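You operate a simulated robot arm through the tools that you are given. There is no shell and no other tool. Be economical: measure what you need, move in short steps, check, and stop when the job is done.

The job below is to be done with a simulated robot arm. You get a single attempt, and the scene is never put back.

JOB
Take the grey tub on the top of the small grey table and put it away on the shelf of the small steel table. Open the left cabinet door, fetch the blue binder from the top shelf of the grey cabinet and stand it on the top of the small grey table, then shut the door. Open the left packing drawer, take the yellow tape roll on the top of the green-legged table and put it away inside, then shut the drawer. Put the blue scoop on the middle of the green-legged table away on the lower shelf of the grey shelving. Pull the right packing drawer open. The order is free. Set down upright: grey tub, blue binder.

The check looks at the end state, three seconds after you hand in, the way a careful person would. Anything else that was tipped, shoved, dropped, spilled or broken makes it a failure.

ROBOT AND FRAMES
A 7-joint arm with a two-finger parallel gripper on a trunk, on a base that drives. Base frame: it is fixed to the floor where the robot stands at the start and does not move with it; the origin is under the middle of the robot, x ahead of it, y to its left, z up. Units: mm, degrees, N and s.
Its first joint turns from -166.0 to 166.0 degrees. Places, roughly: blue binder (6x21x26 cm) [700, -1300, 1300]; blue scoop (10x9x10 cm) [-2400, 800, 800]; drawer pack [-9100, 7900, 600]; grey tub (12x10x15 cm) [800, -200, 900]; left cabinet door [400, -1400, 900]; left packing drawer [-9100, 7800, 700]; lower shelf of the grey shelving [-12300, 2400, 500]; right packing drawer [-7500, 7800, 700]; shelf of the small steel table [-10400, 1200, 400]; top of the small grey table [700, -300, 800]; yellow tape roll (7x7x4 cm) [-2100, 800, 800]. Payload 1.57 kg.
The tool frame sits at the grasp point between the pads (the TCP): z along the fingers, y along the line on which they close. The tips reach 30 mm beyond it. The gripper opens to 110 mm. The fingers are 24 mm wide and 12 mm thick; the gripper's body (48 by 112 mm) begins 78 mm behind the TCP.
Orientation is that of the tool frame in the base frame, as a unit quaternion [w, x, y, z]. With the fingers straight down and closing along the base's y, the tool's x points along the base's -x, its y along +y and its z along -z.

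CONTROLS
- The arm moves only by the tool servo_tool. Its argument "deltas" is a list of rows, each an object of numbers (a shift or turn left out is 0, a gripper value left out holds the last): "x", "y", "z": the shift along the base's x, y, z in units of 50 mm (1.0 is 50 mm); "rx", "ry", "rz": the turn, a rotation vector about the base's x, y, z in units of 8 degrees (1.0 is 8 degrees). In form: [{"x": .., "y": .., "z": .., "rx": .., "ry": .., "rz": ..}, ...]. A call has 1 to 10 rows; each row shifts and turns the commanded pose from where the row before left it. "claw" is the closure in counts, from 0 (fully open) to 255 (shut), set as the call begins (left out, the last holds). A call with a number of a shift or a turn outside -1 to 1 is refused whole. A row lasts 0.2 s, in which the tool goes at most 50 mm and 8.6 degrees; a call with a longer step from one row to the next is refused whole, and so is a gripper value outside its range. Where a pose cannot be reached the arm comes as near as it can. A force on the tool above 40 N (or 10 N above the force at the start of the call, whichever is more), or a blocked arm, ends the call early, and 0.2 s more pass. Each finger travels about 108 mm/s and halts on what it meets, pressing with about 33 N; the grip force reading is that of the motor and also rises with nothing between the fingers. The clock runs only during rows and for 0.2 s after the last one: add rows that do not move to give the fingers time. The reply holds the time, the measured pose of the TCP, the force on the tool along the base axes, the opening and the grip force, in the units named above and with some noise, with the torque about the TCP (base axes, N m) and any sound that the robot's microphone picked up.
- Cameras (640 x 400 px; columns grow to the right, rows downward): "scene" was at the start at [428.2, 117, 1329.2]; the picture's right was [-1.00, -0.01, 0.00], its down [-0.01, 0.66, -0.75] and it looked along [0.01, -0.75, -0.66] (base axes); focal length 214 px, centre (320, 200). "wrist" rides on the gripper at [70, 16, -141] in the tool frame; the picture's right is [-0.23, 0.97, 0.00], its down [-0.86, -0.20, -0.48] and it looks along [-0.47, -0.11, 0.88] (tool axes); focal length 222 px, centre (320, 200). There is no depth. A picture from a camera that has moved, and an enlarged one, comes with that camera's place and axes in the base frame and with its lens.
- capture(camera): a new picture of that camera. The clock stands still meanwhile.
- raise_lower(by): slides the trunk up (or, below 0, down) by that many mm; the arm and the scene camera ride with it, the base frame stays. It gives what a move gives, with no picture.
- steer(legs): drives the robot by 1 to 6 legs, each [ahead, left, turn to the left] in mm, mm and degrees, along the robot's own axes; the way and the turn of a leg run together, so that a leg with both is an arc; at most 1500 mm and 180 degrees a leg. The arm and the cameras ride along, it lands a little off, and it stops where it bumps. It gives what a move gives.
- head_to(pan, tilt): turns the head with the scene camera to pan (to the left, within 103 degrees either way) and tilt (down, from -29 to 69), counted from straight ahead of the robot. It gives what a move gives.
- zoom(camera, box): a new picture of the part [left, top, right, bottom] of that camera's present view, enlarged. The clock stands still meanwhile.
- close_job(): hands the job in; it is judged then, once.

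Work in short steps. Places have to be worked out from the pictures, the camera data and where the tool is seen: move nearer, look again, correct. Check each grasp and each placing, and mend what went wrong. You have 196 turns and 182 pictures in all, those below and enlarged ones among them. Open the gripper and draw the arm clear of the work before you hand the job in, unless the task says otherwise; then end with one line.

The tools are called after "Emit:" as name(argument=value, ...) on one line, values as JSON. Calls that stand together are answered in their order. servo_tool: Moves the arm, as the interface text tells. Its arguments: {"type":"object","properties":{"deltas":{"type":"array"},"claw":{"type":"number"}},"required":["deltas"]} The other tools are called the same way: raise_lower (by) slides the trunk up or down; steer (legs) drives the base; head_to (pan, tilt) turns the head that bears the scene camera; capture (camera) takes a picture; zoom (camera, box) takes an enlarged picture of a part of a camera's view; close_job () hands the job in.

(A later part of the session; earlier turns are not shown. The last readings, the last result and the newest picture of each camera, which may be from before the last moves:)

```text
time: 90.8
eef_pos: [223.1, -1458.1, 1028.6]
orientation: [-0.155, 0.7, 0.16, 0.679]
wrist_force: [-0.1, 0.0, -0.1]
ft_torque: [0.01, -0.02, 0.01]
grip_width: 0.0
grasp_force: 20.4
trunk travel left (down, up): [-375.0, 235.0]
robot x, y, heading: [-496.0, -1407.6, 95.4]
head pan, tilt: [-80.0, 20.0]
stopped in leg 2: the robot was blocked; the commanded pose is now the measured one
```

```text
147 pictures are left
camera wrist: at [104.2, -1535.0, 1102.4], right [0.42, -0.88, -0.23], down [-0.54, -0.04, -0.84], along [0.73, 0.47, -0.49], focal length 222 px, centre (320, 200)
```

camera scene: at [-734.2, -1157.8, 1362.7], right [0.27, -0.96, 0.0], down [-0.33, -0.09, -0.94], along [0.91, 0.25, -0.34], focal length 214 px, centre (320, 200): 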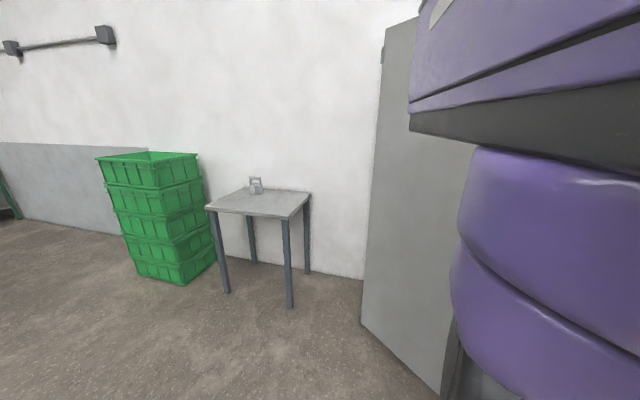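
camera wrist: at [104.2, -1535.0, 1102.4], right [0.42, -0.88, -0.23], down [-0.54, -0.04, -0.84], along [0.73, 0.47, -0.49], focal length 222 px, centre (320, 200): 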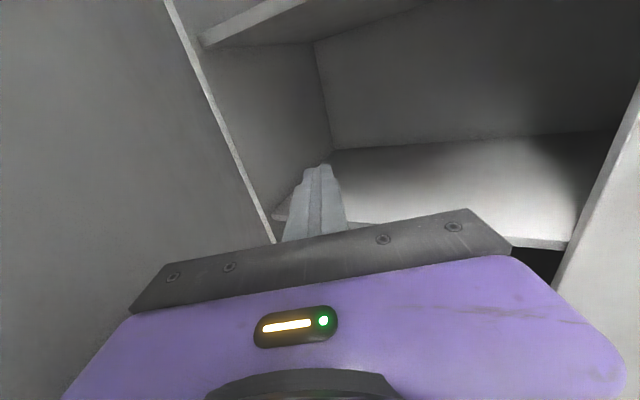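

The door moved with me, then the base was blocked again. I push with the arm itself.

Emit:
servo_tool(deltas=[{"y": 0.5}, {"y": 0.5}, {"y": 0.5}, {"y": 0.5}])

Emit:
head_to(pan=-65, tilt=30)

Emit:
capture(camera="scene")

Emit:
capture(camera="wrist")

```text
time: 92.0
eef_pos: [179.1, -1456.2, 1020.7]
orientation: [-0.105, 0.715, 0.106, 0.682]
wrist_force: [0.4, -0.2, 0.6]
ft_torque: [0.01, -0.02, 0.01]
grip_width: 0.0
grasp_force: 21.4
trunk travel left (down, up): [-375.0, 235.0]
robot x, y, heading: [-492.0, -1408.3, 95.3]
head pan, tilt: [-80.0, 20.0]
stopped in row 4: the arm was blocked; the commanded pose is now the measured one
```

```text
time: 92.7
eef_pos: [178.3, -1455.1, 1020.6]
orientation: [-0.104, 0.715, 0.106, 0.683]
wrist_force: [-1.0, 0.4, 0.0]
ft_torque: [0.0, 0.0, -0.02]
grip_width: 0.0
grasp_force: 21.8
trunk travel left (down, up): [-375.0, 235.0]
robot x, y, heading: [-494.4, -1408.8, 95.6]
head pan, tilt: [-65.0, 30.0]
```

```text
146 pictures are left
camera scene: at [-656.7, -955.1, 1346.9], right [0.5, -0.86, 0.0], down [-0.43, -0.25, -0.87], along [0.75, 0.44, -0.5], focal length 214 px, centre (320, 200)
```

scene: 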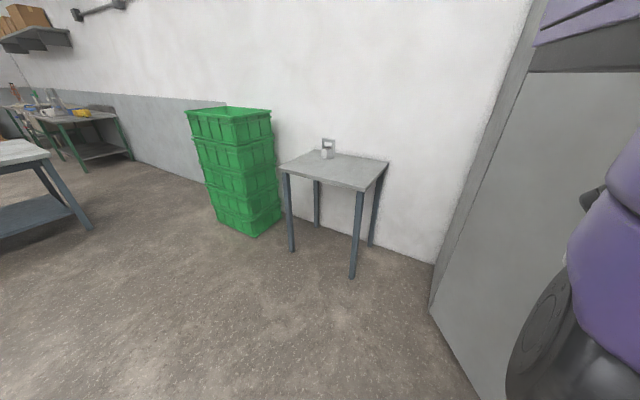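

```text
145 pictures are left
camera wrist: at [52.3, -1513.1, 1097.7], right [0.28, -0.93, -0.23], down [-0.55, 0.04, -0.83], along [0.78, 0.36, -0.51], focal length 222 px, centre (320, 200)
```

wrist: 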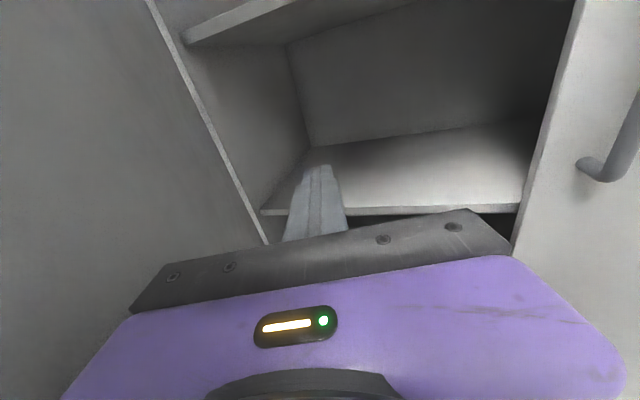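

The door's tip (≈54°) is jammed between the gripper inside and the bulging elbow outside. I back away, so that only the gripper reaches past the tip and the elbow stays clear.

Emit:
steer(legs=[[-60, 0, 0], [0, 200, 0]])

Emit:
capture(camera="wrist")

Emit:
head_to(pan=-85, tilt=30)

Emit:
capture(camera="scene")

```text
time: 94.9
eef_pos: [-14.8, -1527.6, 1020.5]
orientation: [-0.108, 0.716, 0.109, 0.682]
wrist_force: [1.1, 0.1, 0.0]
ft_torque: [0.0, -0.01, -0.02]
grip_width: 0.0
grasp_force: 20.9
trunk travel left (down, up): [-375.0, 235.0]
robot x, y, heading: [-690.0, -1483.0, 95.3]
head pan, tilt: [-65.0, 30.0]
```

```text
144 pictures are left
camera wrist: at [-141.5, -1586.7, 1096.4], right [0.28, -0.93, -0.23], down [-0.56, 0.04, -0.83], along [0.78, 0.36, -0.51], focal length 222 px, centre (320, 200)
```

wrist: 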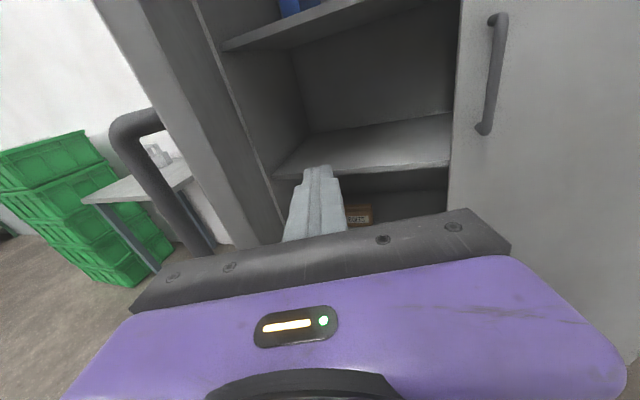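

```text
time: 95.7
eef_pos: [-15.2, -1527.8, 1018.5]
orientation: [-0.108, 0.715, 0.109, 0.682]
wrist_force: [0.0, 0.3, 0.3]
ft_torque: [0.0, 0.0, 0.02]
grip_width: 0.0
grasp_force: 21.4
trunk travel left (down, up): [-375.0, 235.0]
robot x, y, heading: [-691.5, -1489.6, 95.4]
head pan, tilt: [-85.0, 30.0]
```

```text
143 pictures are left
camera scene: at [-841.9, -1061.5, 1346.6], right [0.18, -0.98, 0.0], down [-0.49, -0.09, -0.87], along [0.85, 0.16, -0.5], focal length 214 px, centre (320, 200)
```

scene: 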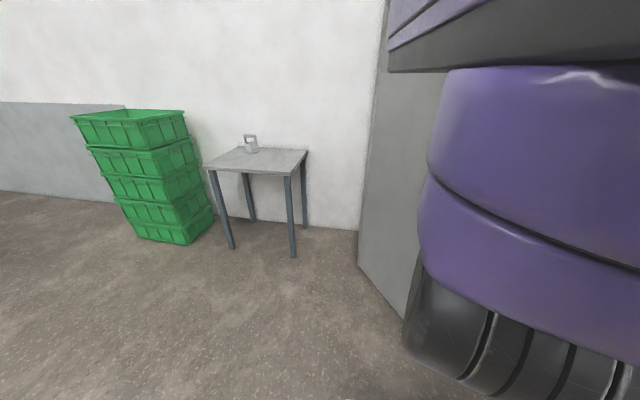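

The tip is at about (−14, −1467). I extend the gripper 60 mm past it, then drive ahead with some leftward motion to sweep the door open.

Emit:
servo_tool(deltas=[{"x": 0.6}, {"x": 0.6}, {}])

Emit:
steer(legs=[[200, 25, 0], [110, 25, 0]])

Emit:
capture(camera="wrist")

Emit:
capture(camera="scene")

```text
time: 96.5
eef_pos: [43.8, -1528.0, 1019.6]
orientation: [-0.107, 0.715, 0.108, 0.682]
wrist_force: [0.5, -0.4, 0.4]
ft_torque: [0.0, 0.03, -0.02]
grip_width: 0.0
grasp_force: 21.6
trunk travel left (down, up): [-375.0, 235.0]
robot x, y, heading: [-692.1, -1486.0, 95.5]
head pan, tilt: [-85.0, 30.0]
```

```text
time: 97.9
eef_pos: [7.7, -1405.1, 1019.6]
orientation: [-0.101, 0.717, 0.102, 0.682]
wrist_force: [-0.1, -0.8, 0.3]
ft_torque: [0.01, -0.03, 0.05]
grip_width: 0.0
grasp_force: 21.3
trunk travel left (down, up): [-375.0, 235.0]
robot x, y, heading: [-719.1, -1348.0, 95.7]
head pan, tilt: [-85.0, 30.0]
stopped in leg 1: the force on the tool passed its limit at 50 N (the readings are from after the stop); the commanded pose is now the measured one
```

```text
142 pictures are left
camera wrist: at [-119.0, -1459.7, 1096.3], right [0.27, -0.94, -0.23], down [-0.56, 0.05, -0.83], along [0.79, 0.35, -0.51], focal length 222 px, centre (320, 200)
```

wrist: 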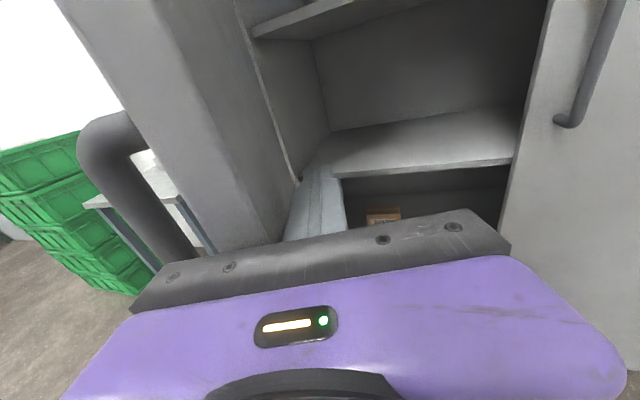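

```text
141 pictures are left
camera scene: at [-872.4, -925.3, 1346.6], right [0.18, -0.98, 0.0], down [-0.49, -0.09, -0.87], along [0.85, 0.16, -0.5], focal length 214 px, centre (320, 200)
```

scene: 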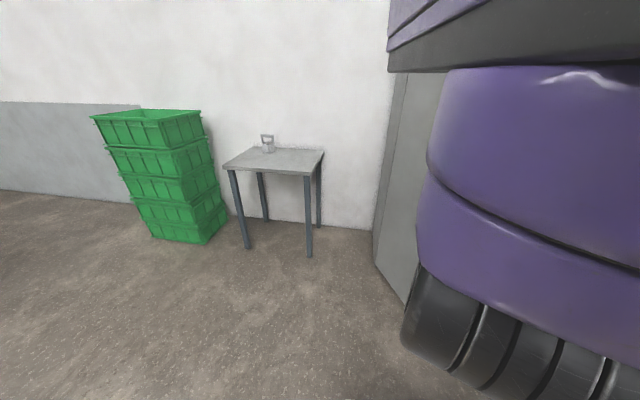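

The finger is on the inner face near the tip; the drive pushed too abruptly (50 N). I push slowly with the arm.

Emit:
servo_tool(deltas=[{"y": 0.3, "x": -0.1}, {"y": 0.3, "x": -0.1}, {"y": 0.3, "x": -0.1}, {"y": 0.3, "x": -0.1}, {"y": 0.3, "x": -0.1}, {"y": 0.3, "x": -0.1}, {"y": 0.3, "x": -0.1}, {"y": 0.3, "x": -0.1}, {"y": 0.3, "x": -0.1}, {"y": 0.3, "x": -0.1}])

Emit:
capture(camera="wrist")

```text
time: 98.6
eef_pos: [-9.1, -1371.2, 1018.8]
orientation: [-0.098, 0.717, 0.099, 0.683]
wrist_force: [-6.1, -2.5, 2.9]
ft_torque: [-0.04, 0.08, 0.24]
grip_width: 0.0
grasp_force: 21.1
trunk travel left (down, up): [-375.0, 235.0]
robot x, y, heading: [-723.0, -1349.7, 95.5]
head pan, tilt: [-85.0, 30.0]
stopped in row 3: the force on the tool passed its limit at 42 N (the readings are from after the stop); the commanded pose is now the measured one
```

```text
140 pictures are left
camera wrist: at [-135.3, -1427.4, 1096.1], right [0.26, -0.94, -0.23], down [-0.56, 0.05, -0.83], along [0.79, 0.34, -0.51], focal length 222 px, centre (320, 200)
```

wrist: 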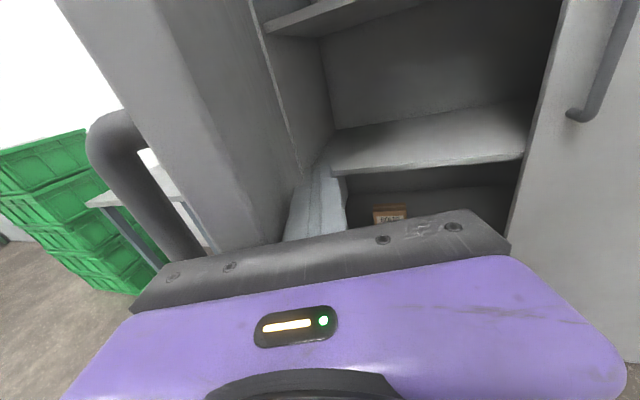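

It opens stepwise. I go slower, and more along the door's tangent.

Emit:
servo_tool(deltas=[{"y": 0.18, "x": -0.08}, {"y": 0.18, "x": -0.08}, {"y": 0.18, "x": -0.08}, {"y": 0.18, "x": -0.08}, {"y": 0.18, "x": -0.08}, {"y": 0.18, "x": -0.07}, {"y": 0.18, "x": -0.07}, {"y": 0.18, "x": -0.07}, {"y": 0.18, "x": -0.07}, {"y": 0.18, "x": -0.07}])

Emit:
servo_tool(deltas=[{"y": 0.18, "x": -0.06}, {"y": 0.18, "x": -0.06}, {"y": 0.18, "x": -0.06}, {"y": 0.18, "x": -0.06}, {"y": 0.18, "x": -0.06}, {"y": 0.18, "x": -0.06}, {"y": 0.18, "x": -0.05}, {"y": 0.18, "x": -0.05}, {"y": 0.18, "x": -0.05}, {"y": 0.18, "x": -0.05}])

Emit:
capture(camera="wrist")

```text
time: 100.8
eef_pos: [-45.2, -1279.7, 1019.0]
orientation: [-0.099, 0.719, 0.099, 0.681]
wrist_force: [-1.1, 0.1, 0.2]
ft_torque: [0.0, 0.03, -0.01]
grip_width: 0.0
grasp_force: 21.7
trunk travel left (down, up): [-375.0, 235.0]
robot x, y, heading: [-722.7, -1348.8, 95.3]
head pan, tilt: [-85.0, 30.0]
```

```text
time: 103.0
eef_pos: [-73.2, -1190.6, 1018.9]
orientation: [-0.099, 0.718, 0.1, 0.681]
wrist_force: [-0.1, -0.5, -0.7]
ft_torque: [0.01, 0.01, 0.01]
grip_width: 0.2
grasp_force: 21.3
trunk travel left (down, up): [-375.0, 235.0]
robot x, y, heading: [-725.1, -1350.3, 95.3]
head pan, tilt: [-85.0, 30.0]
```

```text
139 pictures are left
camera wrist: at [-200.4, -1246.2, 1095.7], right [0.26, -0.94, -0.23], down [-0.56, 0.05, -0.83], along [0.79, 0.34, -0.51], focal length 222 px, centre (320, 200)
```

wrist: 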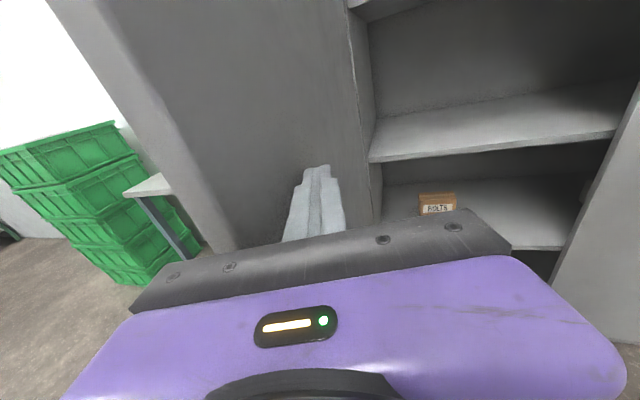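

The door is near 85°. One more slow sweep opens it past 90°.

Emit:
servo_tool(deltas=[{"y": 0.18, "x": -0.03}, {"y": 0.18, "x": -0.03}, {"y": 0.18, "x": -0.03}, {"y": 0.18, "x": -0.02}, {"y": 0.18, "x": -0.02}, {"y": 0.18}, {"y": 0.18}, {"y": 0.18}, {"y": 0.18}, {"y": 0.18}])

Emit:
capture(camera="wrist")

Emit:
capture(camera="scene")

```text
time: 105.2
eef_pos: [-80.6, -1099.8, 1019.1]
orientation: [-0.099, 0.718, 0.1, 0.682]
wrist_force: [0.2, 0.4, 0.1]
ft_torque: [0.01, 0.01, 0.0]
grip_width: 0.1
grasp_force: 21.8
trunk travel left (down, up): [-375.0, 235.0]
robot x, y, heading: [-723.1, -1351.6, 95.4]
head pan, tilt: [-85.0, 30.0]
```

```text
138 pictures are left
camera wrist: at [-207.3, -1155.8, 1095.8], right [0.26, -0.94, -0.23], down [-0.56, 0.05, -0.83], along [0.79, 0.34, -0.51], focal length 222 px, centre (320, 200)
```

wrist: 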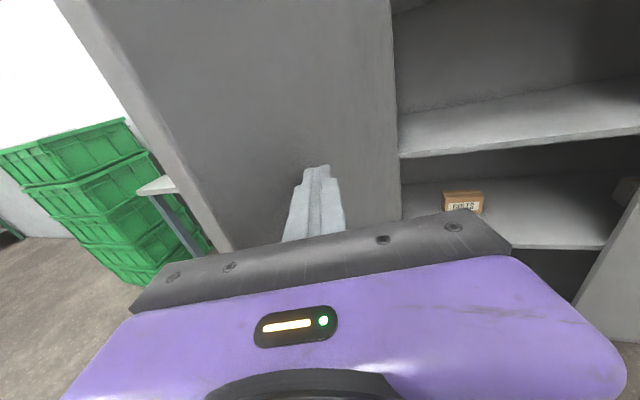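

```text
137 pictures are left
camera scene: at [-872.5, -925.2, 1346.6], right [0.18, -0.98, 0.0], down [-0.49, -0.09, -0.87], along [0.85, 0.16, -0.5], focal length 214 px, centre (320, 200)
```

scene: 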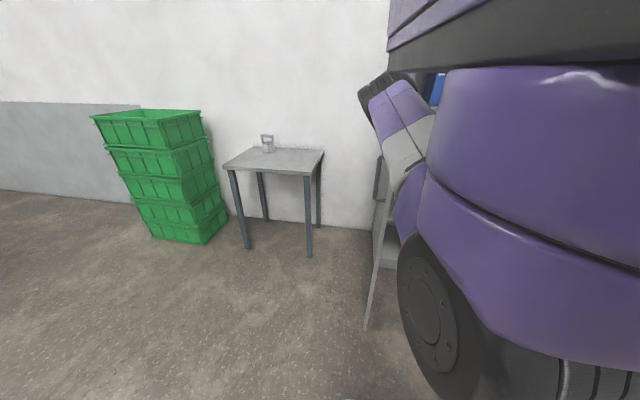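

The door is at about 97°. I move the gripper away from it, back the base up, raise the trunk, and then look into the top shelf.

Emit:
servo_tool(deltas=[{"y": -0.9}, {"y": -0.9}, {"y": -0.9}, {"y": -0.9}, {"y": -0.9, "rz": -0.5}, {"rz": -0.7}, {"rz": -0.7}])

Emit:
steer(legs=[[-250, 0, 0]])

Emit:
raise_lower(by=230)

Emit:
capture(camera="wrist")

```text
time: 106.8
eef_pos: [-78.5, -1326.7, 1016.9]
orientation: [-0.007, 0.725, 0.003, 0.689]
wrist_force: [0.4, -0.2, -0.1]
ft_torque: [0.0, -0.01, -0.01]
grip_width: 0.0
grasp_force: 20.8
trunk travel left (down, up): [-375.0, 235.0]
robot x, y, heading: [-726.1, -1345.2, 95.5]
head pan, tilt: [-85.0, 30.0]
```

```text
time: 108.6
eef_pos: [-56.0, -1571.2, 1017.4]
orientation: [-0.008, 0.725, 0.004, 0.688]
wrist_force: [0.2, -0.7, 0.0]
ft_torque: [0.02, 0.01, -0.01]
grip_width: 0.0
grasp_force: 21.1
trunk travel left (down, up): [-375.0, 235.0]
robot x, y, heading: [-697.9, -1592.7, 95.5]
head pan, tilt: [-85.0, 30.0]
```

```text
time: 111.0
eef_pos: [-54.2, -1571.8, 1247.8]
orientation: [-0.009, 0.725, 0.005, 0.689]
wrist_force: [-0.6, -0.3, 0.5]
ft_torque: [0.02, 0.04, -0.02]
grip_width: 0.0
grasp_force: 21.1
trunk travel left (down, up): [-605.0, 5.0]
robot x, y, heading: [-699.4, -1593.4, 95.7]
head pan, tilt: [-85.0, 30.0]
```

```text
136 pictures are left
camera wrist: at [-192.2, -1592.2, 1325.0], right [0.01, -0.97, -0.23], down [-0.53, 0.2, -0.83], along [0.85, 0.13, -0.51], focal length 222 px, centre (320, 200)
```

wrist: 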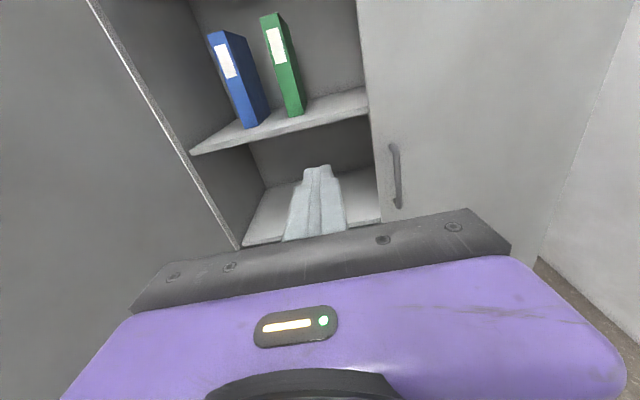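

The blue binder stands on the top shelf (z≈1195), with a green one to its right. I zoom in to measure.

Emit:
zoom(camera="wrist", box=[170, 0, 370, 160])

```text
2.50 times, centred on (270, 80) of wrist
camera zoom: at [-192.2, -1592.2, 1325.0], right [0.01, -0.97, -0.23], down [-0.53, 0.2, -0.83], along [0.85, 0.13, -0.51], focal length 555 px, centre (445, 500)
```

zoom: 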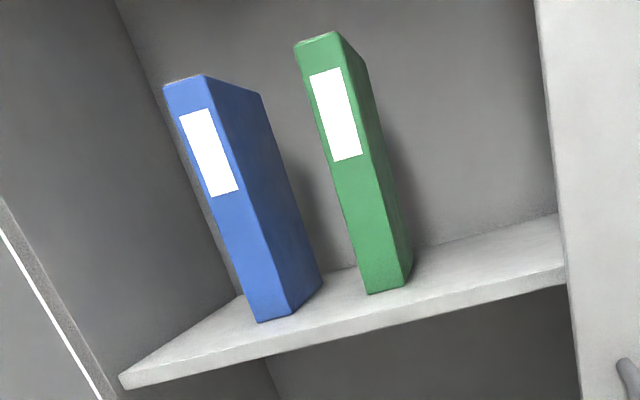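

The binder's spine is at x≈600, its centre at y≈−1311, and it runs to x≈810; there is a gap of about 100 mm to the green one. I shift the arm to its lane and height, open the gripper, and drive closer in stages.

Emit:
servo_tool(deltas=[{"x": -0.36, "y": 0.88, "z": 0.25}, {"x": -0.36, "y": 0.88, "z": 0.25}, {"x": -0.36, "y": 0.88, "z": 0.25}, {"x": -0.36, "y": 0.88, "z": 0.25}, {"x": -0.36, "y": 0.88, "z": 0.25}, {"x": -0.36, "y": 0.88, "z": 0.25}, {"x": -0.36, "y": 0.88, "z": 0.25}, {}], claw=0)

Emit:
steer(legs=[[-114, 0, 0], [0, -420, 0]])

Emit:
capture(camera="wrist")

Emit:
capture(camera="scene")

```text
time: 112.1
eef_pos: [-162.7, -1438.0, 1222.4]
orientation: [-0.006, 0.774, 0.007, 0.633]
wrist_force: [0.1, 0.4, -0.1]
ft_torque: [-0.03, -0.02, -0.01]
grip_width: 110.1
grasp_force: 0.0
out of reach, approached as far as the arm can: row 3, 4, 5
trunk travel left (down, up): [-605.0, 5.0]
robot x, y, heading: [-698.3, -1591.5, 95.5]
head pan, tilt: [-85.0, 30.0]
stopped in row 5: the arm was blocked; the commanded pose is now the measured one
```

```text
time: 115.5
eef_pos: [275.6, -1515.0, 1221.5]
orientation: [-0.004, 0.774, 0.005, 0.633]
wrist_force: [-0.5, -0.5, 0.6]
ft_torque: [0.0, 0.01, 0.0]
grip_width: 110.2
grasp_force: 0.0
trunk travel left (down, up): [-605.0, 5.0]
robot x, y, heading: [-264.3, -1667.7, 94.9]
head pan, tilt: [-85.0, 30.0]
```

```text
134 pictures are left
camera wrist: at [151.6, -1535.5, 1319.3], right [-0.03, -0.97, -0.22], down [-0.64, 0.19, -0.74], along [0.77, 0.12, -0.63], focal length 222 px, centre (320, 200)
```

wrist: 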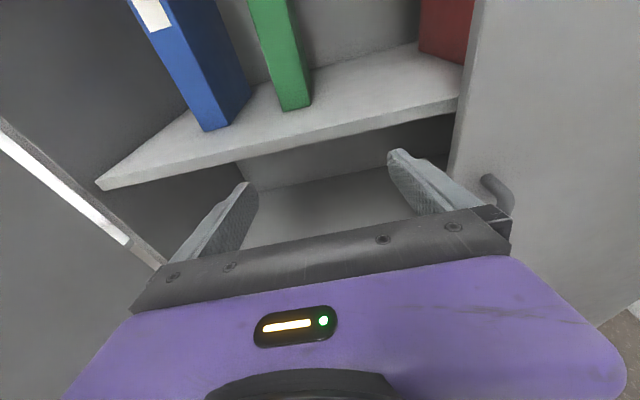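

```text
133 pictures are left
camera scene: at [-409.6, -1244.7, 1576.5], right [0.18, -0.98, 0.0], down [-0.49, -0.09, -0.87], along [0.85, 0.15, -0.5], focal length 214 px, centre (320, 200)
```

scene: 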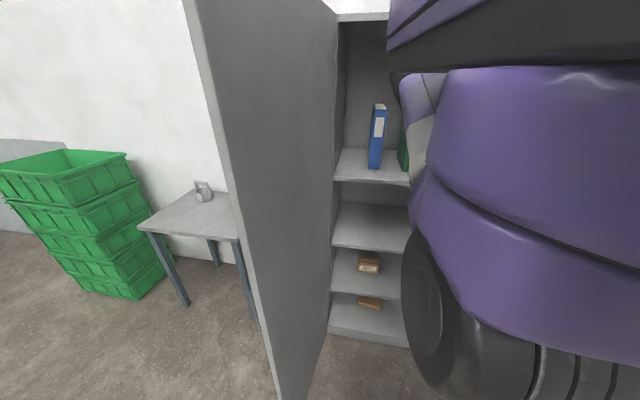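

The scene camera also sees the binder. The arm tilted at its limits; I extend it to (330, −1330, 1335) with level pitch before moving closer, and zoom on the binder.

Emit:
servo_tool(deltas=[{"x": 0.22, "z": 0.8, "ry": -0.286}, {"x": 0.22, "z": 0.8, "ry": -0.286}, {"x": 0.22, "y": 0.8, "z": 0.7, "ry": -0.286}, {"x": 0.22, "y": 0.9, "ry": -0.286}, {"x": 0.22, "y": 0.9, "ry": -0.286}, {"y": 0.9}, {}])

Emit:
zoom(camera="scene", box=[330, 60, 450, 200])

Emit:
capture(camera="wrist")

```text
refused: row 3 steps farther than a row can; nothing moved
```

```text
2.86 times, centred on (390, 130) of scene
camera zoom: at [-409.6, -1244.7, 1576.5], right [0.18, -0.98, 0.0], down [-0.49, -0.09, -0.87], along [0.85, 0.15, -0.5], focal length 613 px, centre (120, 400)
```

zoom: 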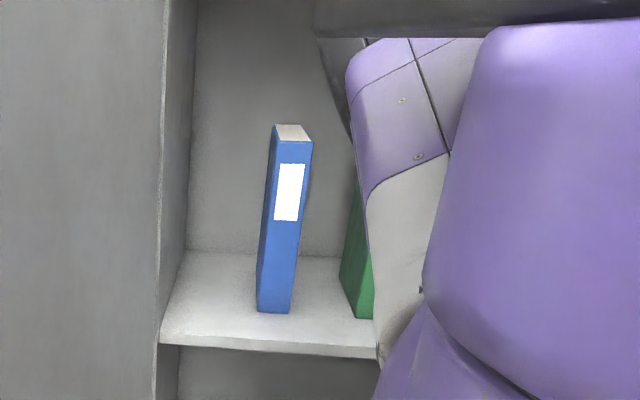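

```text
131 pictures are left
camera wrist: at [151.6, -1535.5, 1319.3], right [-0.03, -0.97, -0.22], down [-0.64, 0.19, -0.74], along [0.77, 0.12, -0.63], focal length 222 px, centre (320, 200)
```

wrist: 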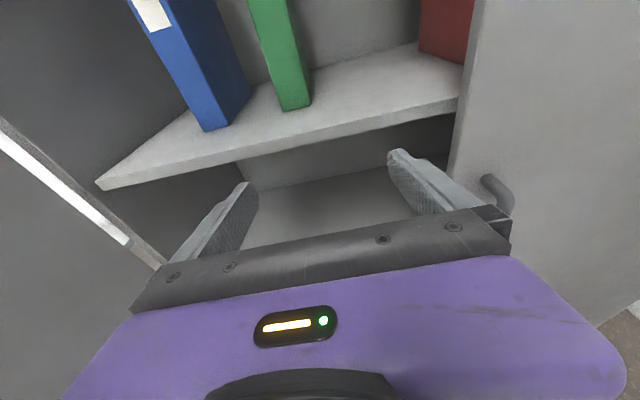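

Three views agree: spine x≈580, centre y≈−1318. I resend the move with legal step sizes.

Emit:
servo_tool(deltas=[{"x": 0.22, "z": 0.8, "ry": -0.286}, {"x": 0.22, "z": 0.8, "ry": -0.286}, {"x": 0.22, "y": 0.6, "z": 0.6, "ry": -0.286}, {"x": 0.22, "y": 0.9, "ry": -0.286}, {"x": 0.22, "y": 0.9, "ry": -0.286}, {"y": 0.9}, {"y": 0.6}, {}])

Emit:
capture(camera="wrist")

```text
time: 116.4
eef_pos: [281.0, -1521.7, 1242.2]
orientation: [0.009, 0.788, 0.012, 0.616]
wrist_force: [0.3, 0.9, -0.2]
ft_torque: [0.02, -0.03, 0.03]
grip_width: 109.8
grasp_force: 0.1
out of reach, approached as far as the arm can: row 3, 4
trunk travel left (down, up): [-605.0, 5.0]
robot x, y, heading: [-263.1, -1668.8, 95.0]
head pan, tilt: [-85.0, 30.0]
stopped in row 4: the arm was blocked; the commanded pose is now the measured one
```

```text
130 pictures are left
camera wrist: at [160.9, -1537.9, 1345.7], right [-0.05, -0.98, -0.19], down [-0.67, 0.17, -0.72], along [0.74, 0.09, -0.67], focal length 222 px, centre (320, 200)
```

wrist: 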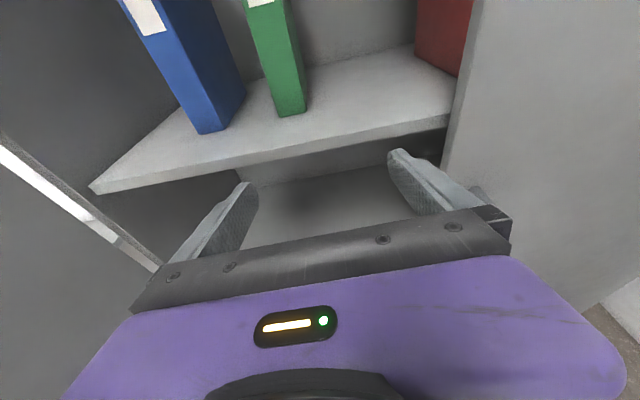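

The arm is at a joint limit when folded, so I extend outward first and then level and raise it.

Emit:
servo_tool(deltas=[{"x": 0.6, "z": 0.2}, {"x": 0.6, "z": 0.2}, {"ry": -0.5, "z": 0.3}, {"ry": -0.5, "z": 0.3}, {"ry": -0.5, "z": 0.3}, {}])

```text
time: 117.7
eef_pos: [319.5, -1521.4, 1229.7]
orientation: [0.004, 0.767, 0.023, 0.641]
wrist_force: [0.1, 0.4, -0.2]
ft_torque: [0.01, 0.0, -0.01]
grip_width: 110.1
grasp_force: 0.1
out of reach, approached as far as the arm can: row 5
trunk travel left (down, up): [-605.0, 5.0]
robot x, y, heading: [-262.6, -1671.6, 95.3]
head pan, tilt: [-85.0, 30.0]
stopped in row 6: the arm was blocked; the commanded pose is now the measured one
```

The limit seems to be the gripper's yaw relative to its bearing from the robot: it must not point to the right of radial. I yaw the gripper to about +16°, level and raise it; the free-standing binder will align itself to the pads.

Emit:
servo_tool(deltas=[{"rz": 0.9}, {"rz": 0.9}, {"ry": -0.5, "z": 0.4}, {"ry": -0.5, "z": 0.5}, {"ry": -0.3, "z": 0.5}, {"z": 0.6}, {}])

Emit:
capture(camera="wrist")

```text
time: 119.3
eef_pos: [320.0, -1520.8, 1331.5]
orientation: [-0.064, 0.696, 0.125, 0.704]
wrist_force: [0.0, -0.1, -0.6]
ft_torque: [0.0, -0.03, -0.01]
grip_width: 109.9
grasp_force: 0.1
trunk travel left (down, up): [-605.0, 5.0]
robot x, y, heading: [-259.0, -1669.9, 95.4]
head pan, tilt: [-85.0, 30.0]
```

```text
129 pictures are left
camera wrist: at [186.8, -1570.0, 1402.2], right [0.26, -0.95, -0.14], down [-0.49, -0.01, -0.87], along [0.83, 0.3, -0.47], focal length 222 px, centre (320, 200)
```

wrist: 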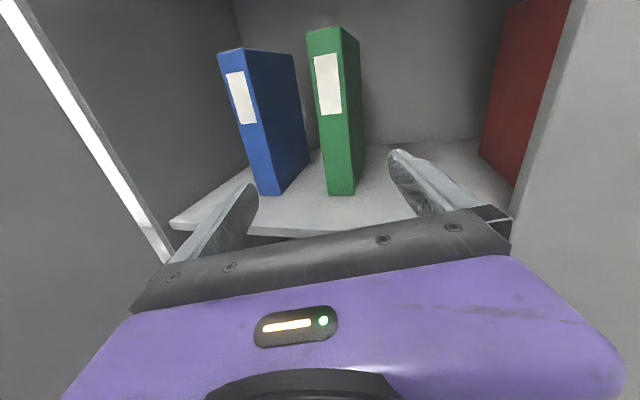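

The binder's spine is at about (590, −1308). I straighten the roll, yaw slightly more, and drive the base towards (−70, −1570).

Emit:
servo_tool(deltas=[{"rx": 0.6, "ry": 0.17}, {"rz": 0.45}, {}])

Emit:
steer(legs=[[82, 0, 0], [0, -198, 0]])

Emit:
capture(camera="wrist")

Emit:
capture(camera="scene")

```text
time: 120.1
eef_pos: [320.9, -1520.9, 1331.8]
orientation: [-0.117, 0.697, 0.117, 0.697]
wrist_force: [0.1, 0.3, -0.1]
ft_torque: [-0.02, -0.03, 0.0]
grip_width: 110.1
grasp_force: 0.1
trunk travel left (down, up): [-605.0, 5.0]
robot x, y, heading: [-261.4, -1668.1, 95.3]
head pan, tilt: [-85.0, 30.0]
```

```text
time: 122.3
eef_pos: [511.6, -1423.6, 1330.4]
orientation: [-0.118, 0.698, 0.116, 0.697]
wrist_force: [0.2, -0.7, 0.1]
ft_torque: [-0.02, 0.03, -0.02]
grip_width: 109.9
grasp_force: 0.1
trunk travel left (down, up): [-605.0, 5.0]
robot x, y, heading: [-70.7, -1569.3, 94.8]
head pan, tilt: [-85.0, 30.0]
```

```text
128 pictures are left
camera wrist: at [384.2, -1486.6, 1401.3], right [0.32, -0.92, -0.23], down [-0.52, 0.03, -0.85], along [0.79, 0.39, -0.47], focal length 222 px, centre (320, 200)
```

wrist: 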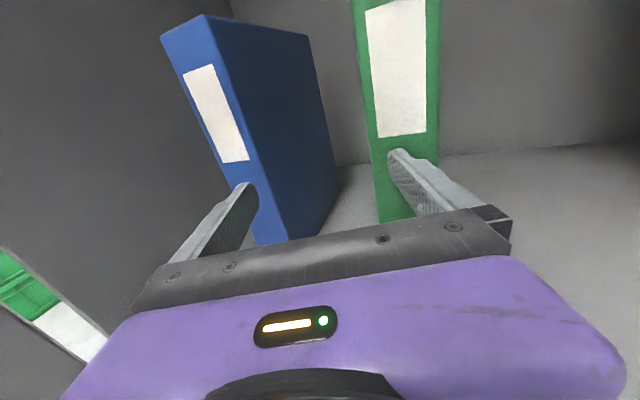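

```text
127 pictures are left
camera scene: at [-216.5, -1145.8, 1576.5], right [0.17, -0.98, 0.0], down [-0.49, -0.09, -0.87], along [0.85, 0.15, -0.5], focal length 214 px, centre (320, 200)
```

scene: 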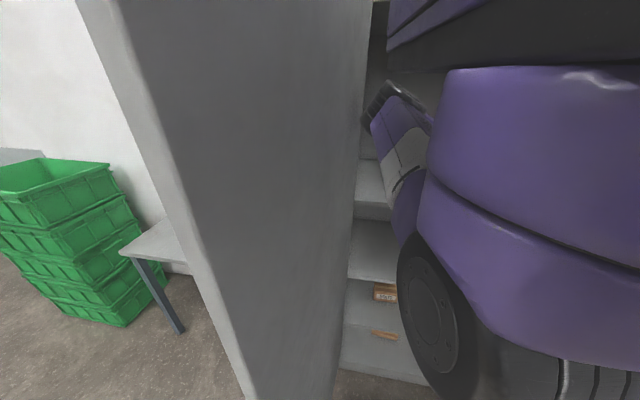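

Triangulating from two views puts the spine at x≈546, y −1307…−1359 (centre −1333), with the top at z≈1455. I shift +58 mm in y, then advance along the gripper's direction to TCP (605, −1333).

Emit:
servo_tool(deltas=[{"y": 0.58, "x": -0.1}, {"y": 0.58, "x": -0.1}, {}])

Emit:
capture(camera="wrist")

```text
time: 123.1
eef_pos: [501.3, -1387.0, 1327.8]
orientation: [-0.11, 0.701, 0.108, 0.696]
wrist_force: [0.2, 0.6, 0.2]
ft_torque: [0.01, 0.0, -0.02]
grip_width: 110.0
grasp_force: 0.1
trunk travel left (down, up): [-605.0, 5.0]
robot x, y, heading: [-71.3, -1570.7, 95.1]
head pan, tilt: [-85.0, 30.0]
```

```text
126 pictures are left
camera wrist: at [372.4, -1446.4, 1399.4], right [0.29, -0.93, -0.23], down [-0.52, 0.05, -0.85], along [0.8, 0.37, -0.47], focal length 222 px, centre (320, 200)
```

wrist: 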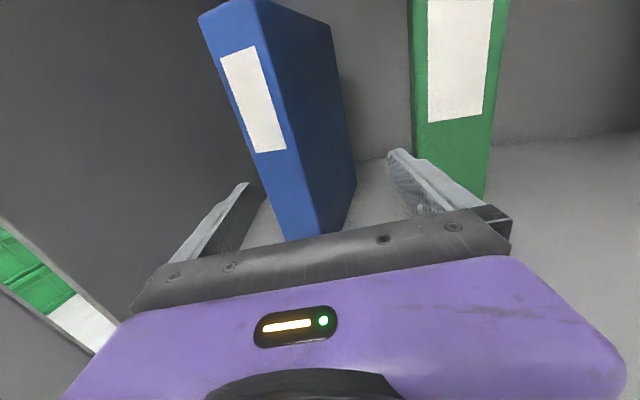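

The arm is at its yaw limit again; I yaw 4° more, shift y by a further 22 mm, then check.

Emit:
servo_tool(deltas=[{"rz": 0.6}, {"y": 0.25, "rz": 0.1}, {"y": 0.25}, {}])

Emit:
capture(camera="wrist")

```text
time: 124.3
eef_pos: [498.5, -1379.2, 1337.3]
orientation: [-0.138, 0.69, 0.134, 0.698]
wrist_force: [1.5, -0.3, -1.1]
ft_torque: [-0.01, 0.01, -0.02]
grip_width: 110.0
grasp_force: 0.0
trunk travel left (down, up): [-605.0, 5.0]
robot x, y, heading: [-68.9, -1573.8, 94.6]
head pan, tilt: [-85.0, 30.0]
stopped in row 4: the arm was blocked; the commanded pose is now the measured one
```

```text
125 pictures are left
camera wrist: at [372.9, -1449.4, 1405.8], right [0.37, -0.9, -0.23], down [-0.51, 0.01, -0.86], along [0.78, 0.43, -0.46], focal length 222 px, centre (320, 200)
```

wrist: 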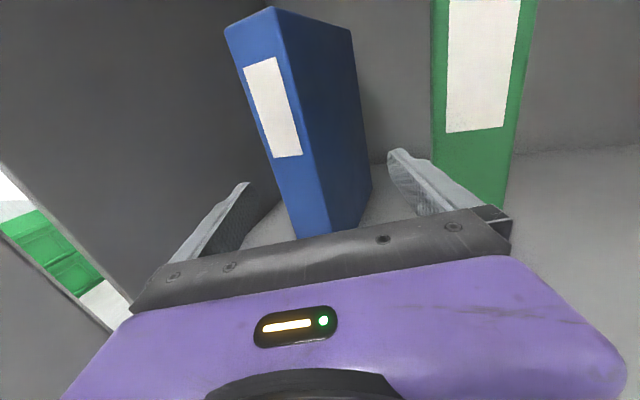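

The base can carry the gripper along its own direction with the arm posture kept. I drive diagonally in two small parts and check in between.

Emit:
steer(legs=[[22, -55, 0]])

Emit:
capture(camera="wrist")

Emit:
capture(camera="scene")

```text
time: 125.0
eef_pos: [500.7, -1384.2, 1337.1]
orientation: [-0.132, 0.692, 0.131, 0.698]
wrist_force: [-0.9, 0.5, 0.4]
ft_torque: [-0.01, 0.0, -0.03]
grip_width: 109.8
grasp_force: 0.1
trunk travel left (down, up): [-605.0, 5.0]
robot x, y, heading: [-61.8, -1578.0, 94.7]
head pan, tilt: [-85.0, 30.0]
stopped in leg 1: the robot was blocked; the commanded pose is now the measured one
```

```text
124 pictures are left
camera wrist: at [373.9, -1452.7, 1406.5], right [0.36, -0.91, -0.23], down [-0.51, 0.01, -0.86], along [0.78, 0.42, -0.46], focal length 222 px, centre (320, 200)
```

wrist: 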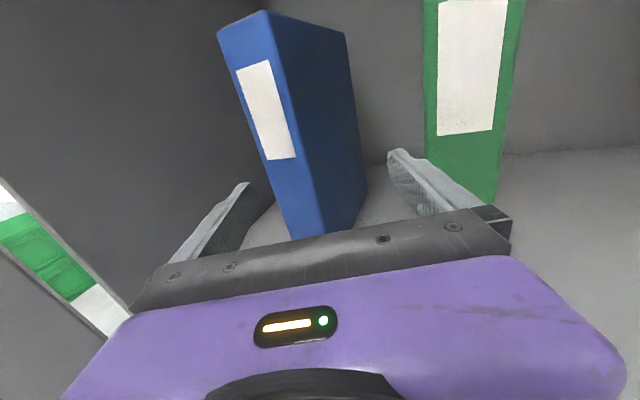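

```text
123 pictures are left
camera scene: at [-214.7, -1155.6, 1577.4], right [0.17, -0.99, 0.0], down [-0.49, -0.08, -0.87], along [0.85, 0.15, -0.5], focal length 214 px, centre (320, 200)
```

scene: 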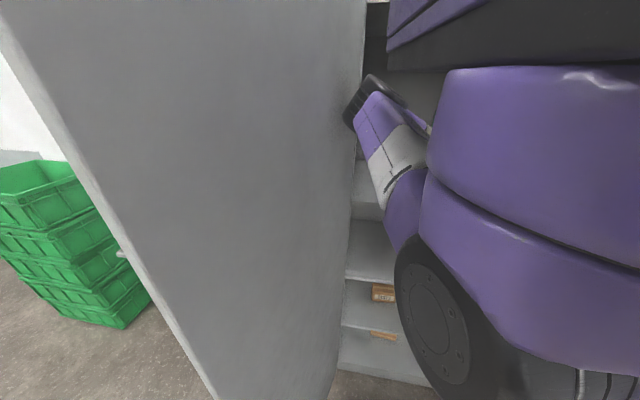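

The elbow is against the door's hinge side. I back the base off by 100 mm and extend the arm instead, which reduces the elbow's bulge.

Emit:
steer(legs=[[0, 110, 0]])

Emit:
servo_tool(deltas=[{"x": 0.8, "y": 0.1}, {"x": 0.8, "y": 0.1}, {"x": 0.5, "y": 0.1}, {}])

Emit:
capture(camera="wrist")

Emit:
capture(camera="scene")

```text
time: 126.2
eef_pos: [394.3, -1386.2, 1333.7]
orientation: [-0.132, 0.693, 0.132, 0.696]
wrist_force: [-0.4, 0.4, -0.1]
ft_torque: [0.0, -0.03, 0.0]
grip_width: 110.2
grasp_force: 0.1
trunk travel left (down, up): [-605.0, 5.0]
robot x, y, heading: [-177.5, -1585.4, 95.0]
head pan, tilt: [-85.0, 30.0]
```

```text
time: 127.2
eef_pos: [498.2, -1371.5, 1332.3]
orientation: [-0.132, 0.694, 0.133, 0.695]
wrist_force: [-0.1, -0.1, -0.5]
ft_torque: [-0.03, 0.01, 0.0]
grip_width: 109.9
grasp_force: 0.1
trunk travel left (down, up): [-605.0, 5.0]
robot x, y, heading: [-179.2, -1582.0, 94.9]
head pan, tilt: [-85.0, 30.0]
```

```text
122 pictures are left
camera wrist: at [373.0, -1439.6, 1402.0], right [0.36, -0.91, -0.23], down [-0.52, 0.01, -0.86], along [0.78, 0.42, -0.46], focal length 222 px, centre (320, 200)
```

wrist: 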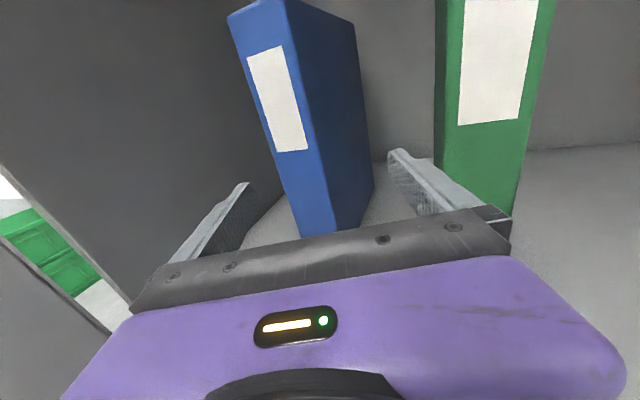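

```text
121 pictures are left
camera scene: at [-321.2, -1159.5, 1576.6], right [0.17, -0.99, 0.0], down [-0.49, -0.08, -0.87], along [0.85, 0.15, -0.5], focal length 214 px, centre (320, 200)
```

scene: 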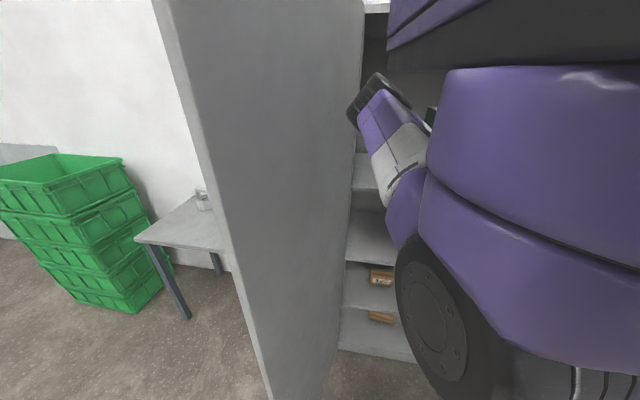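

Well aligned now. I advance 110 mm along the gripper's direction.

Emit:
servo_tool(deltas=[{"x": 0.5, "y": 0.2}, {"x": 0.5, "y": 0.2}, {"x": 0.5, "y": 0.2}, {"x": 0.54, "y": 0.21}, {}])

Emit:
capture(camera="wrist")

```text
time: 128.4
eef_pos: [601.0, -1330.9, 1331.9]
orientation: [-0.132, 0.693, 0.133, 0.696]
wrist_force: [0.4, -0.1, 0.5]
ft_torque: [-0.01, 0.02, -0.01]
grip_width: 110.0
grasp_force: 0.0
trunk travel left (down, up): [-605.0, 5.0]
robot x, y, heading: [-174.4, -1585.9, 94.4]
head pan, tilt: [-85.0, 30.0]
```

```text
120 pictures are left
camera wrist: at [475.6, -1399.3, 1402.2], right [0.36, -0.91, -0.23], down [-0.51, 0.01, -0.86], along [0.78, 0.42, -0.46], focal length 222 px, centre (320, 200)
```

wrist: 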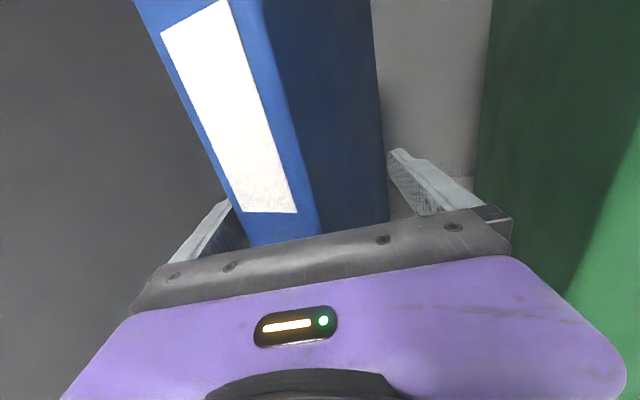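

The binder is between the pads, so I close the gripper.

Emit:
servo_tool(deltas=[{}, {}, {}, {}], claw=110)

Emit:
servo_tool(deltas=[{}, {}, {}, {}], claw=255)

Emit:
capture(camera="wrist")

```text
time: 129.4
eef_pos: [600.9, -1330.0, 1332.0]
orientation: [-0.131, 0.693, 0.132, 0.696]
wrist_force: [0.0, 0.8, -0.1]
ft_torque: [-0.02, 0.02, -0.05]
grip_width: 62.7
grasp_force: 0.0
trunk travel left (down, up): [-605.0, 5.0]
robot x, y, heading: [-175.3, -1587.5, 94.8]
head pan, tilt: [-85.0, 30.0]
```

```text
time: 130.4
eef_pos: [600.3, -1331.0, 1332.1]
orientation: [-0.132, 0.693, 0.133, 0.696]
wrist_force: [-0.8, -1.4, 0.1]
ft_torque: [0.08, 0.22, 0.2]
grip_width: 51.8
grasp_force: 33.0
trunk travel left (down, up): [-605.0, 5.0]
robot x, y, heading: [-175.0, -1584.2, 94.8]
head pan, tilt: [-85.0, 30.0]
```

```text
119 pictures are left
camera wrist: at [475.3, -1399.5, 1402.2], right [0.36, -0.91, -0.23], down [-0.52, 0.01, -0.86], along [0.78, 0.42, -0.46], focal length 222 px, centre (320, 200)
```

wrist: 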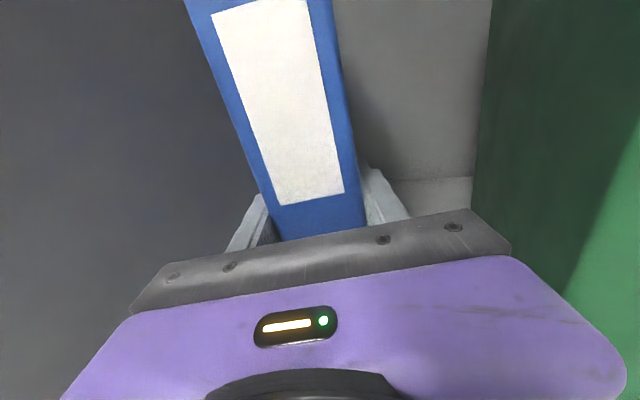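

The binder has aligned with the pads and is gripped at 51.8 mm. I lift it 30 mm.

Emit:
servo_tool(deltas=[{"z": 0.2}, {"z": 0.2}, {"z": 0.2}, {}])

Emit:
capture(camera="wrist")

```text
time: 131.4
eef_pos: [601.0, -1331.2, 1362.9]
orientation: [-0.131, 0.693, 0.132, 0.696]
wrist_force: [-0.4, -0.5, -5.5]
ft_torque: [-0.12, 0.36, -0.04]
grip_width: 51.8
grasp_force: 33.4
trunk travel left (down, up): [-605.0, 5.0]
robot x, y, heading: [-176.3, -1585.5, 94.8]
head pan, tilt: [-85.0, 30.0]
```

```text
118 pictures are left
camera wrist: at [475.0, -1399.4, 1433.6], right [0.36, -0.91, -0.23], down [-0.52, 0.01, -0.86], along [0.78, 0.42, -0.46], focal length 222 px, centre (320, 200)
```

wrist: 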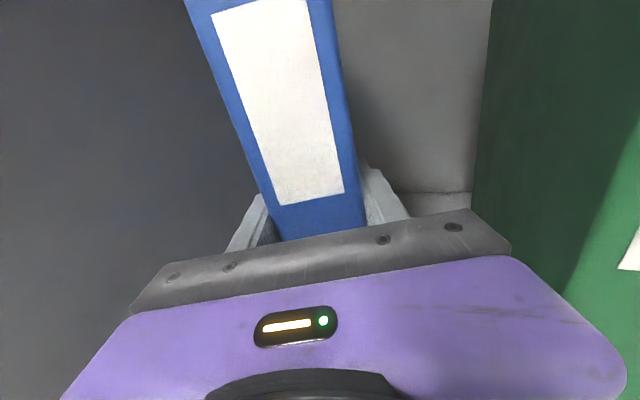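

The binder is held firmly (5.5 N). I drive straight out of the cabinet, well past the open door, then ahead along +y towards the table.

Emit:
steer(legs=[[0, 475, 0], [0, 475, 0]])

Emit:
capture(camera="wrist")

Emit:
capture(camera="scene")

```text
time: 136.7
eef_pos: [-341.4, -1411.2, 1363.3]
orientation: [-0.132, 0.694, 0.132, 0.696]
wrist_force: [-0.7, 0.3, -6.5]
ft_torque: [-0.13, 0.33, -0.01]
grip_width: 52.1
grasp_force: 32.8
trunk travel left (down, up): [-605.0, 5.0]
robot x, y, heading: [-1115.5, -1666.8, 95.0]
head pan, tilt: [-85.0, 30.0]
```

```text
117 pictures are left
camera wrist: at [-467.1, -1479.4, 1433.3], right [0.36, -0.91, -0.23], down [-0.52, 0.01, -0.86], along [0.78, 0.43, -0.46], focal length 222 px, centre (320, 200)
```

wrist: 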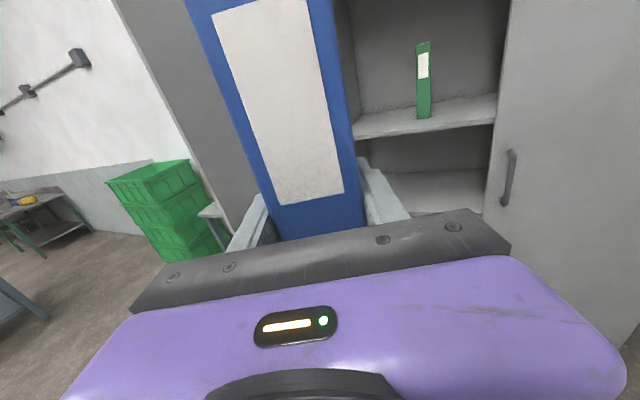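

```text
116 pictures are left
camera scene: at [-1263.7, -1241.2, 1576.6], right [0.17, -0.99, 0.0], down [-0.49, -0.09, -0.87], along [0.85, 0.15, -0.5], focal length 214 px, centre (320, 200)
```

scene: 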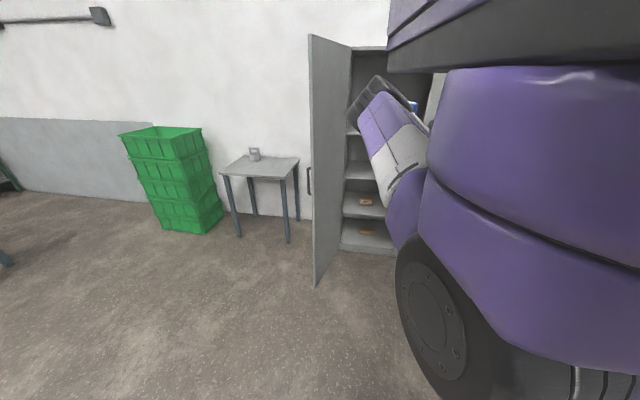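

Clean exit. I move the arm to a nearly straight posture (yaw ≈5°), drive along +y past the door, and lower the trunk.

Emit:
servo_tool(deltas=[{"y": -0.72, "x": -0.08, "rz": -0.35}, {"y": -0.72, "x": -0.08, "rz": -0.35}, {"y": -0.72, "x": -0.08, "rz": -0.35}, {"y": -0.72, "x": -0.08, "rz": -0.35}, {"y": -0.72, "x": -0.08, "rz": -0.35}, {"y": -0.72, "x": -0.08, "rz": -0.35}, {}])

Emit:
steer(legs=[[0, 60, 0], [1100, 0, 0]])

Emit:
raise_lower(by=-370)

Emit:
capture(camera="scene")

```text
time: 138.3
eef_pos: [-366.6, -1625.4, 1360.8]
orientation: [-0.03, 0.705, 0.031, 0.708]
wrist_force: [0.2, -0.2, -6.2]
ft_torque: [-0.03, 0.35, 0.01]
grip_width: 51.9
grasp_force: 33.0
trunk travel left (down, up): [-605.0, 5.0]
robot x, y, heading: [-1118.7, -1666.5, 94.8]
head pan, tilt: [-85.0, 30.0]
```

```text
time: 144.5
eef_pos: [-516.3, -526.8, 1362.6]
orientation: [-0.027, 0.706, 0.028, 0.707]
wrist_force: [0.0, -1.1, -5.4]
ft_torque: [-0.06, 0.35, -0.01]
grip_width: 51.9
grasp_force: 32.9
trunk travel left (down, up): [-605.0, 5.0]
robot x, y, heading: [-1269.0, -561.1, 94.3]
head pan, tilt: [-85.0, 30.0]
```

```text
time: 148.1
eef_pos: [-515.6, -527.7, 991.9]
orientation: [-0.026, 0.705, 0.028, 0.708]
wrist_force: [-0.5, -0.1, -5.8]
ft_torque: [-0.03, 0.35, 0.01]
grip_width: 51.9
grasp_force: 32.7
trunk travel left (down, up): [-235.0, 375.0]
robot x, y, heading: [-1270.3, -558.0, 94.7]
head pan, tilt: [-85.0, 30.0]
```

```text
115 pictures are left
camera scene: at [-1411.1, -134.9, 1206.6], right [0.16, -0.99, 0.0], down [-0.49, -0.08, -0.87], along [0.85, 0.14, -0.5], focal length 214 px, centre (320, 200)
```

scene: 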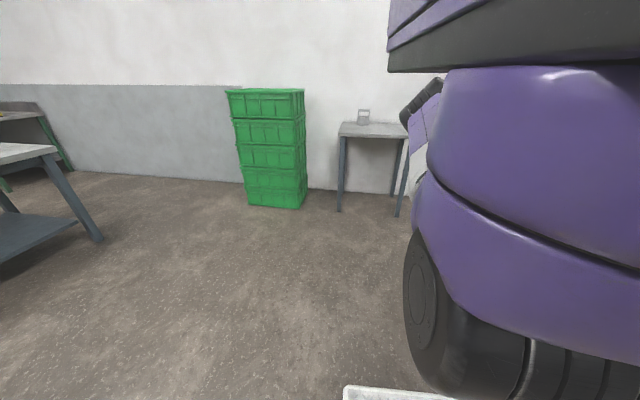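

I drive 740 mm to the right (+x), short of the table, and look.

Emit:
steer(legs=[[0, -740, 0]])

Emit:
capture(camera="wrist")

Emit:
capture(camera="scene")

```text
time: 152.2
eef_pos: [236.1, -462.0, 991.8]
orientation: [-0.029, 0.705, 0.03, 0.708]
wrist_force: [-0.3, -0.5, -5.4]
ft_torque: [-0.03, 0.35, 0.0]
grip_width: 51.9
grasp_force: 33.0
trunk travel left (down, up): [-235.0, 375.0]
robot x, y, heading: [-517.6, -497.1, 94.9]
head pan, tilt: [-85.0, 30.0]
```

```text
114 pictures are left
camera wrist: at [97.8, -491.6, 1061.8], right [0.08, -0.97, -0.23], down [-0.49, 0.16, -0.86], along [0.87, 0.18, -0.46], focal length 222 px, centre (320, 200)
```

wrist: 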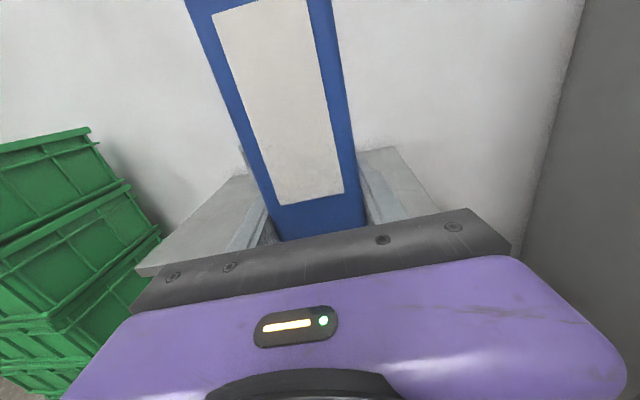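

```text
113 pictures are left
camera scene: at [-660.6, -75.0, 1206.6], right [0.17, -0.99, 0.0], down [-0.49, -0.08, -0.87], along [0.85, 0.15, -0.5], focal length 214 px, centre (320, 200)
```

scene: 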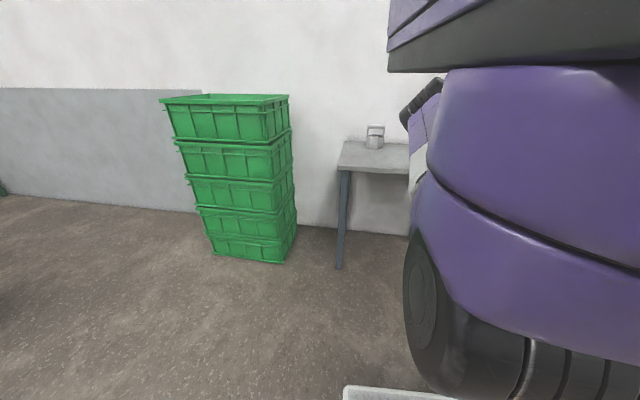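

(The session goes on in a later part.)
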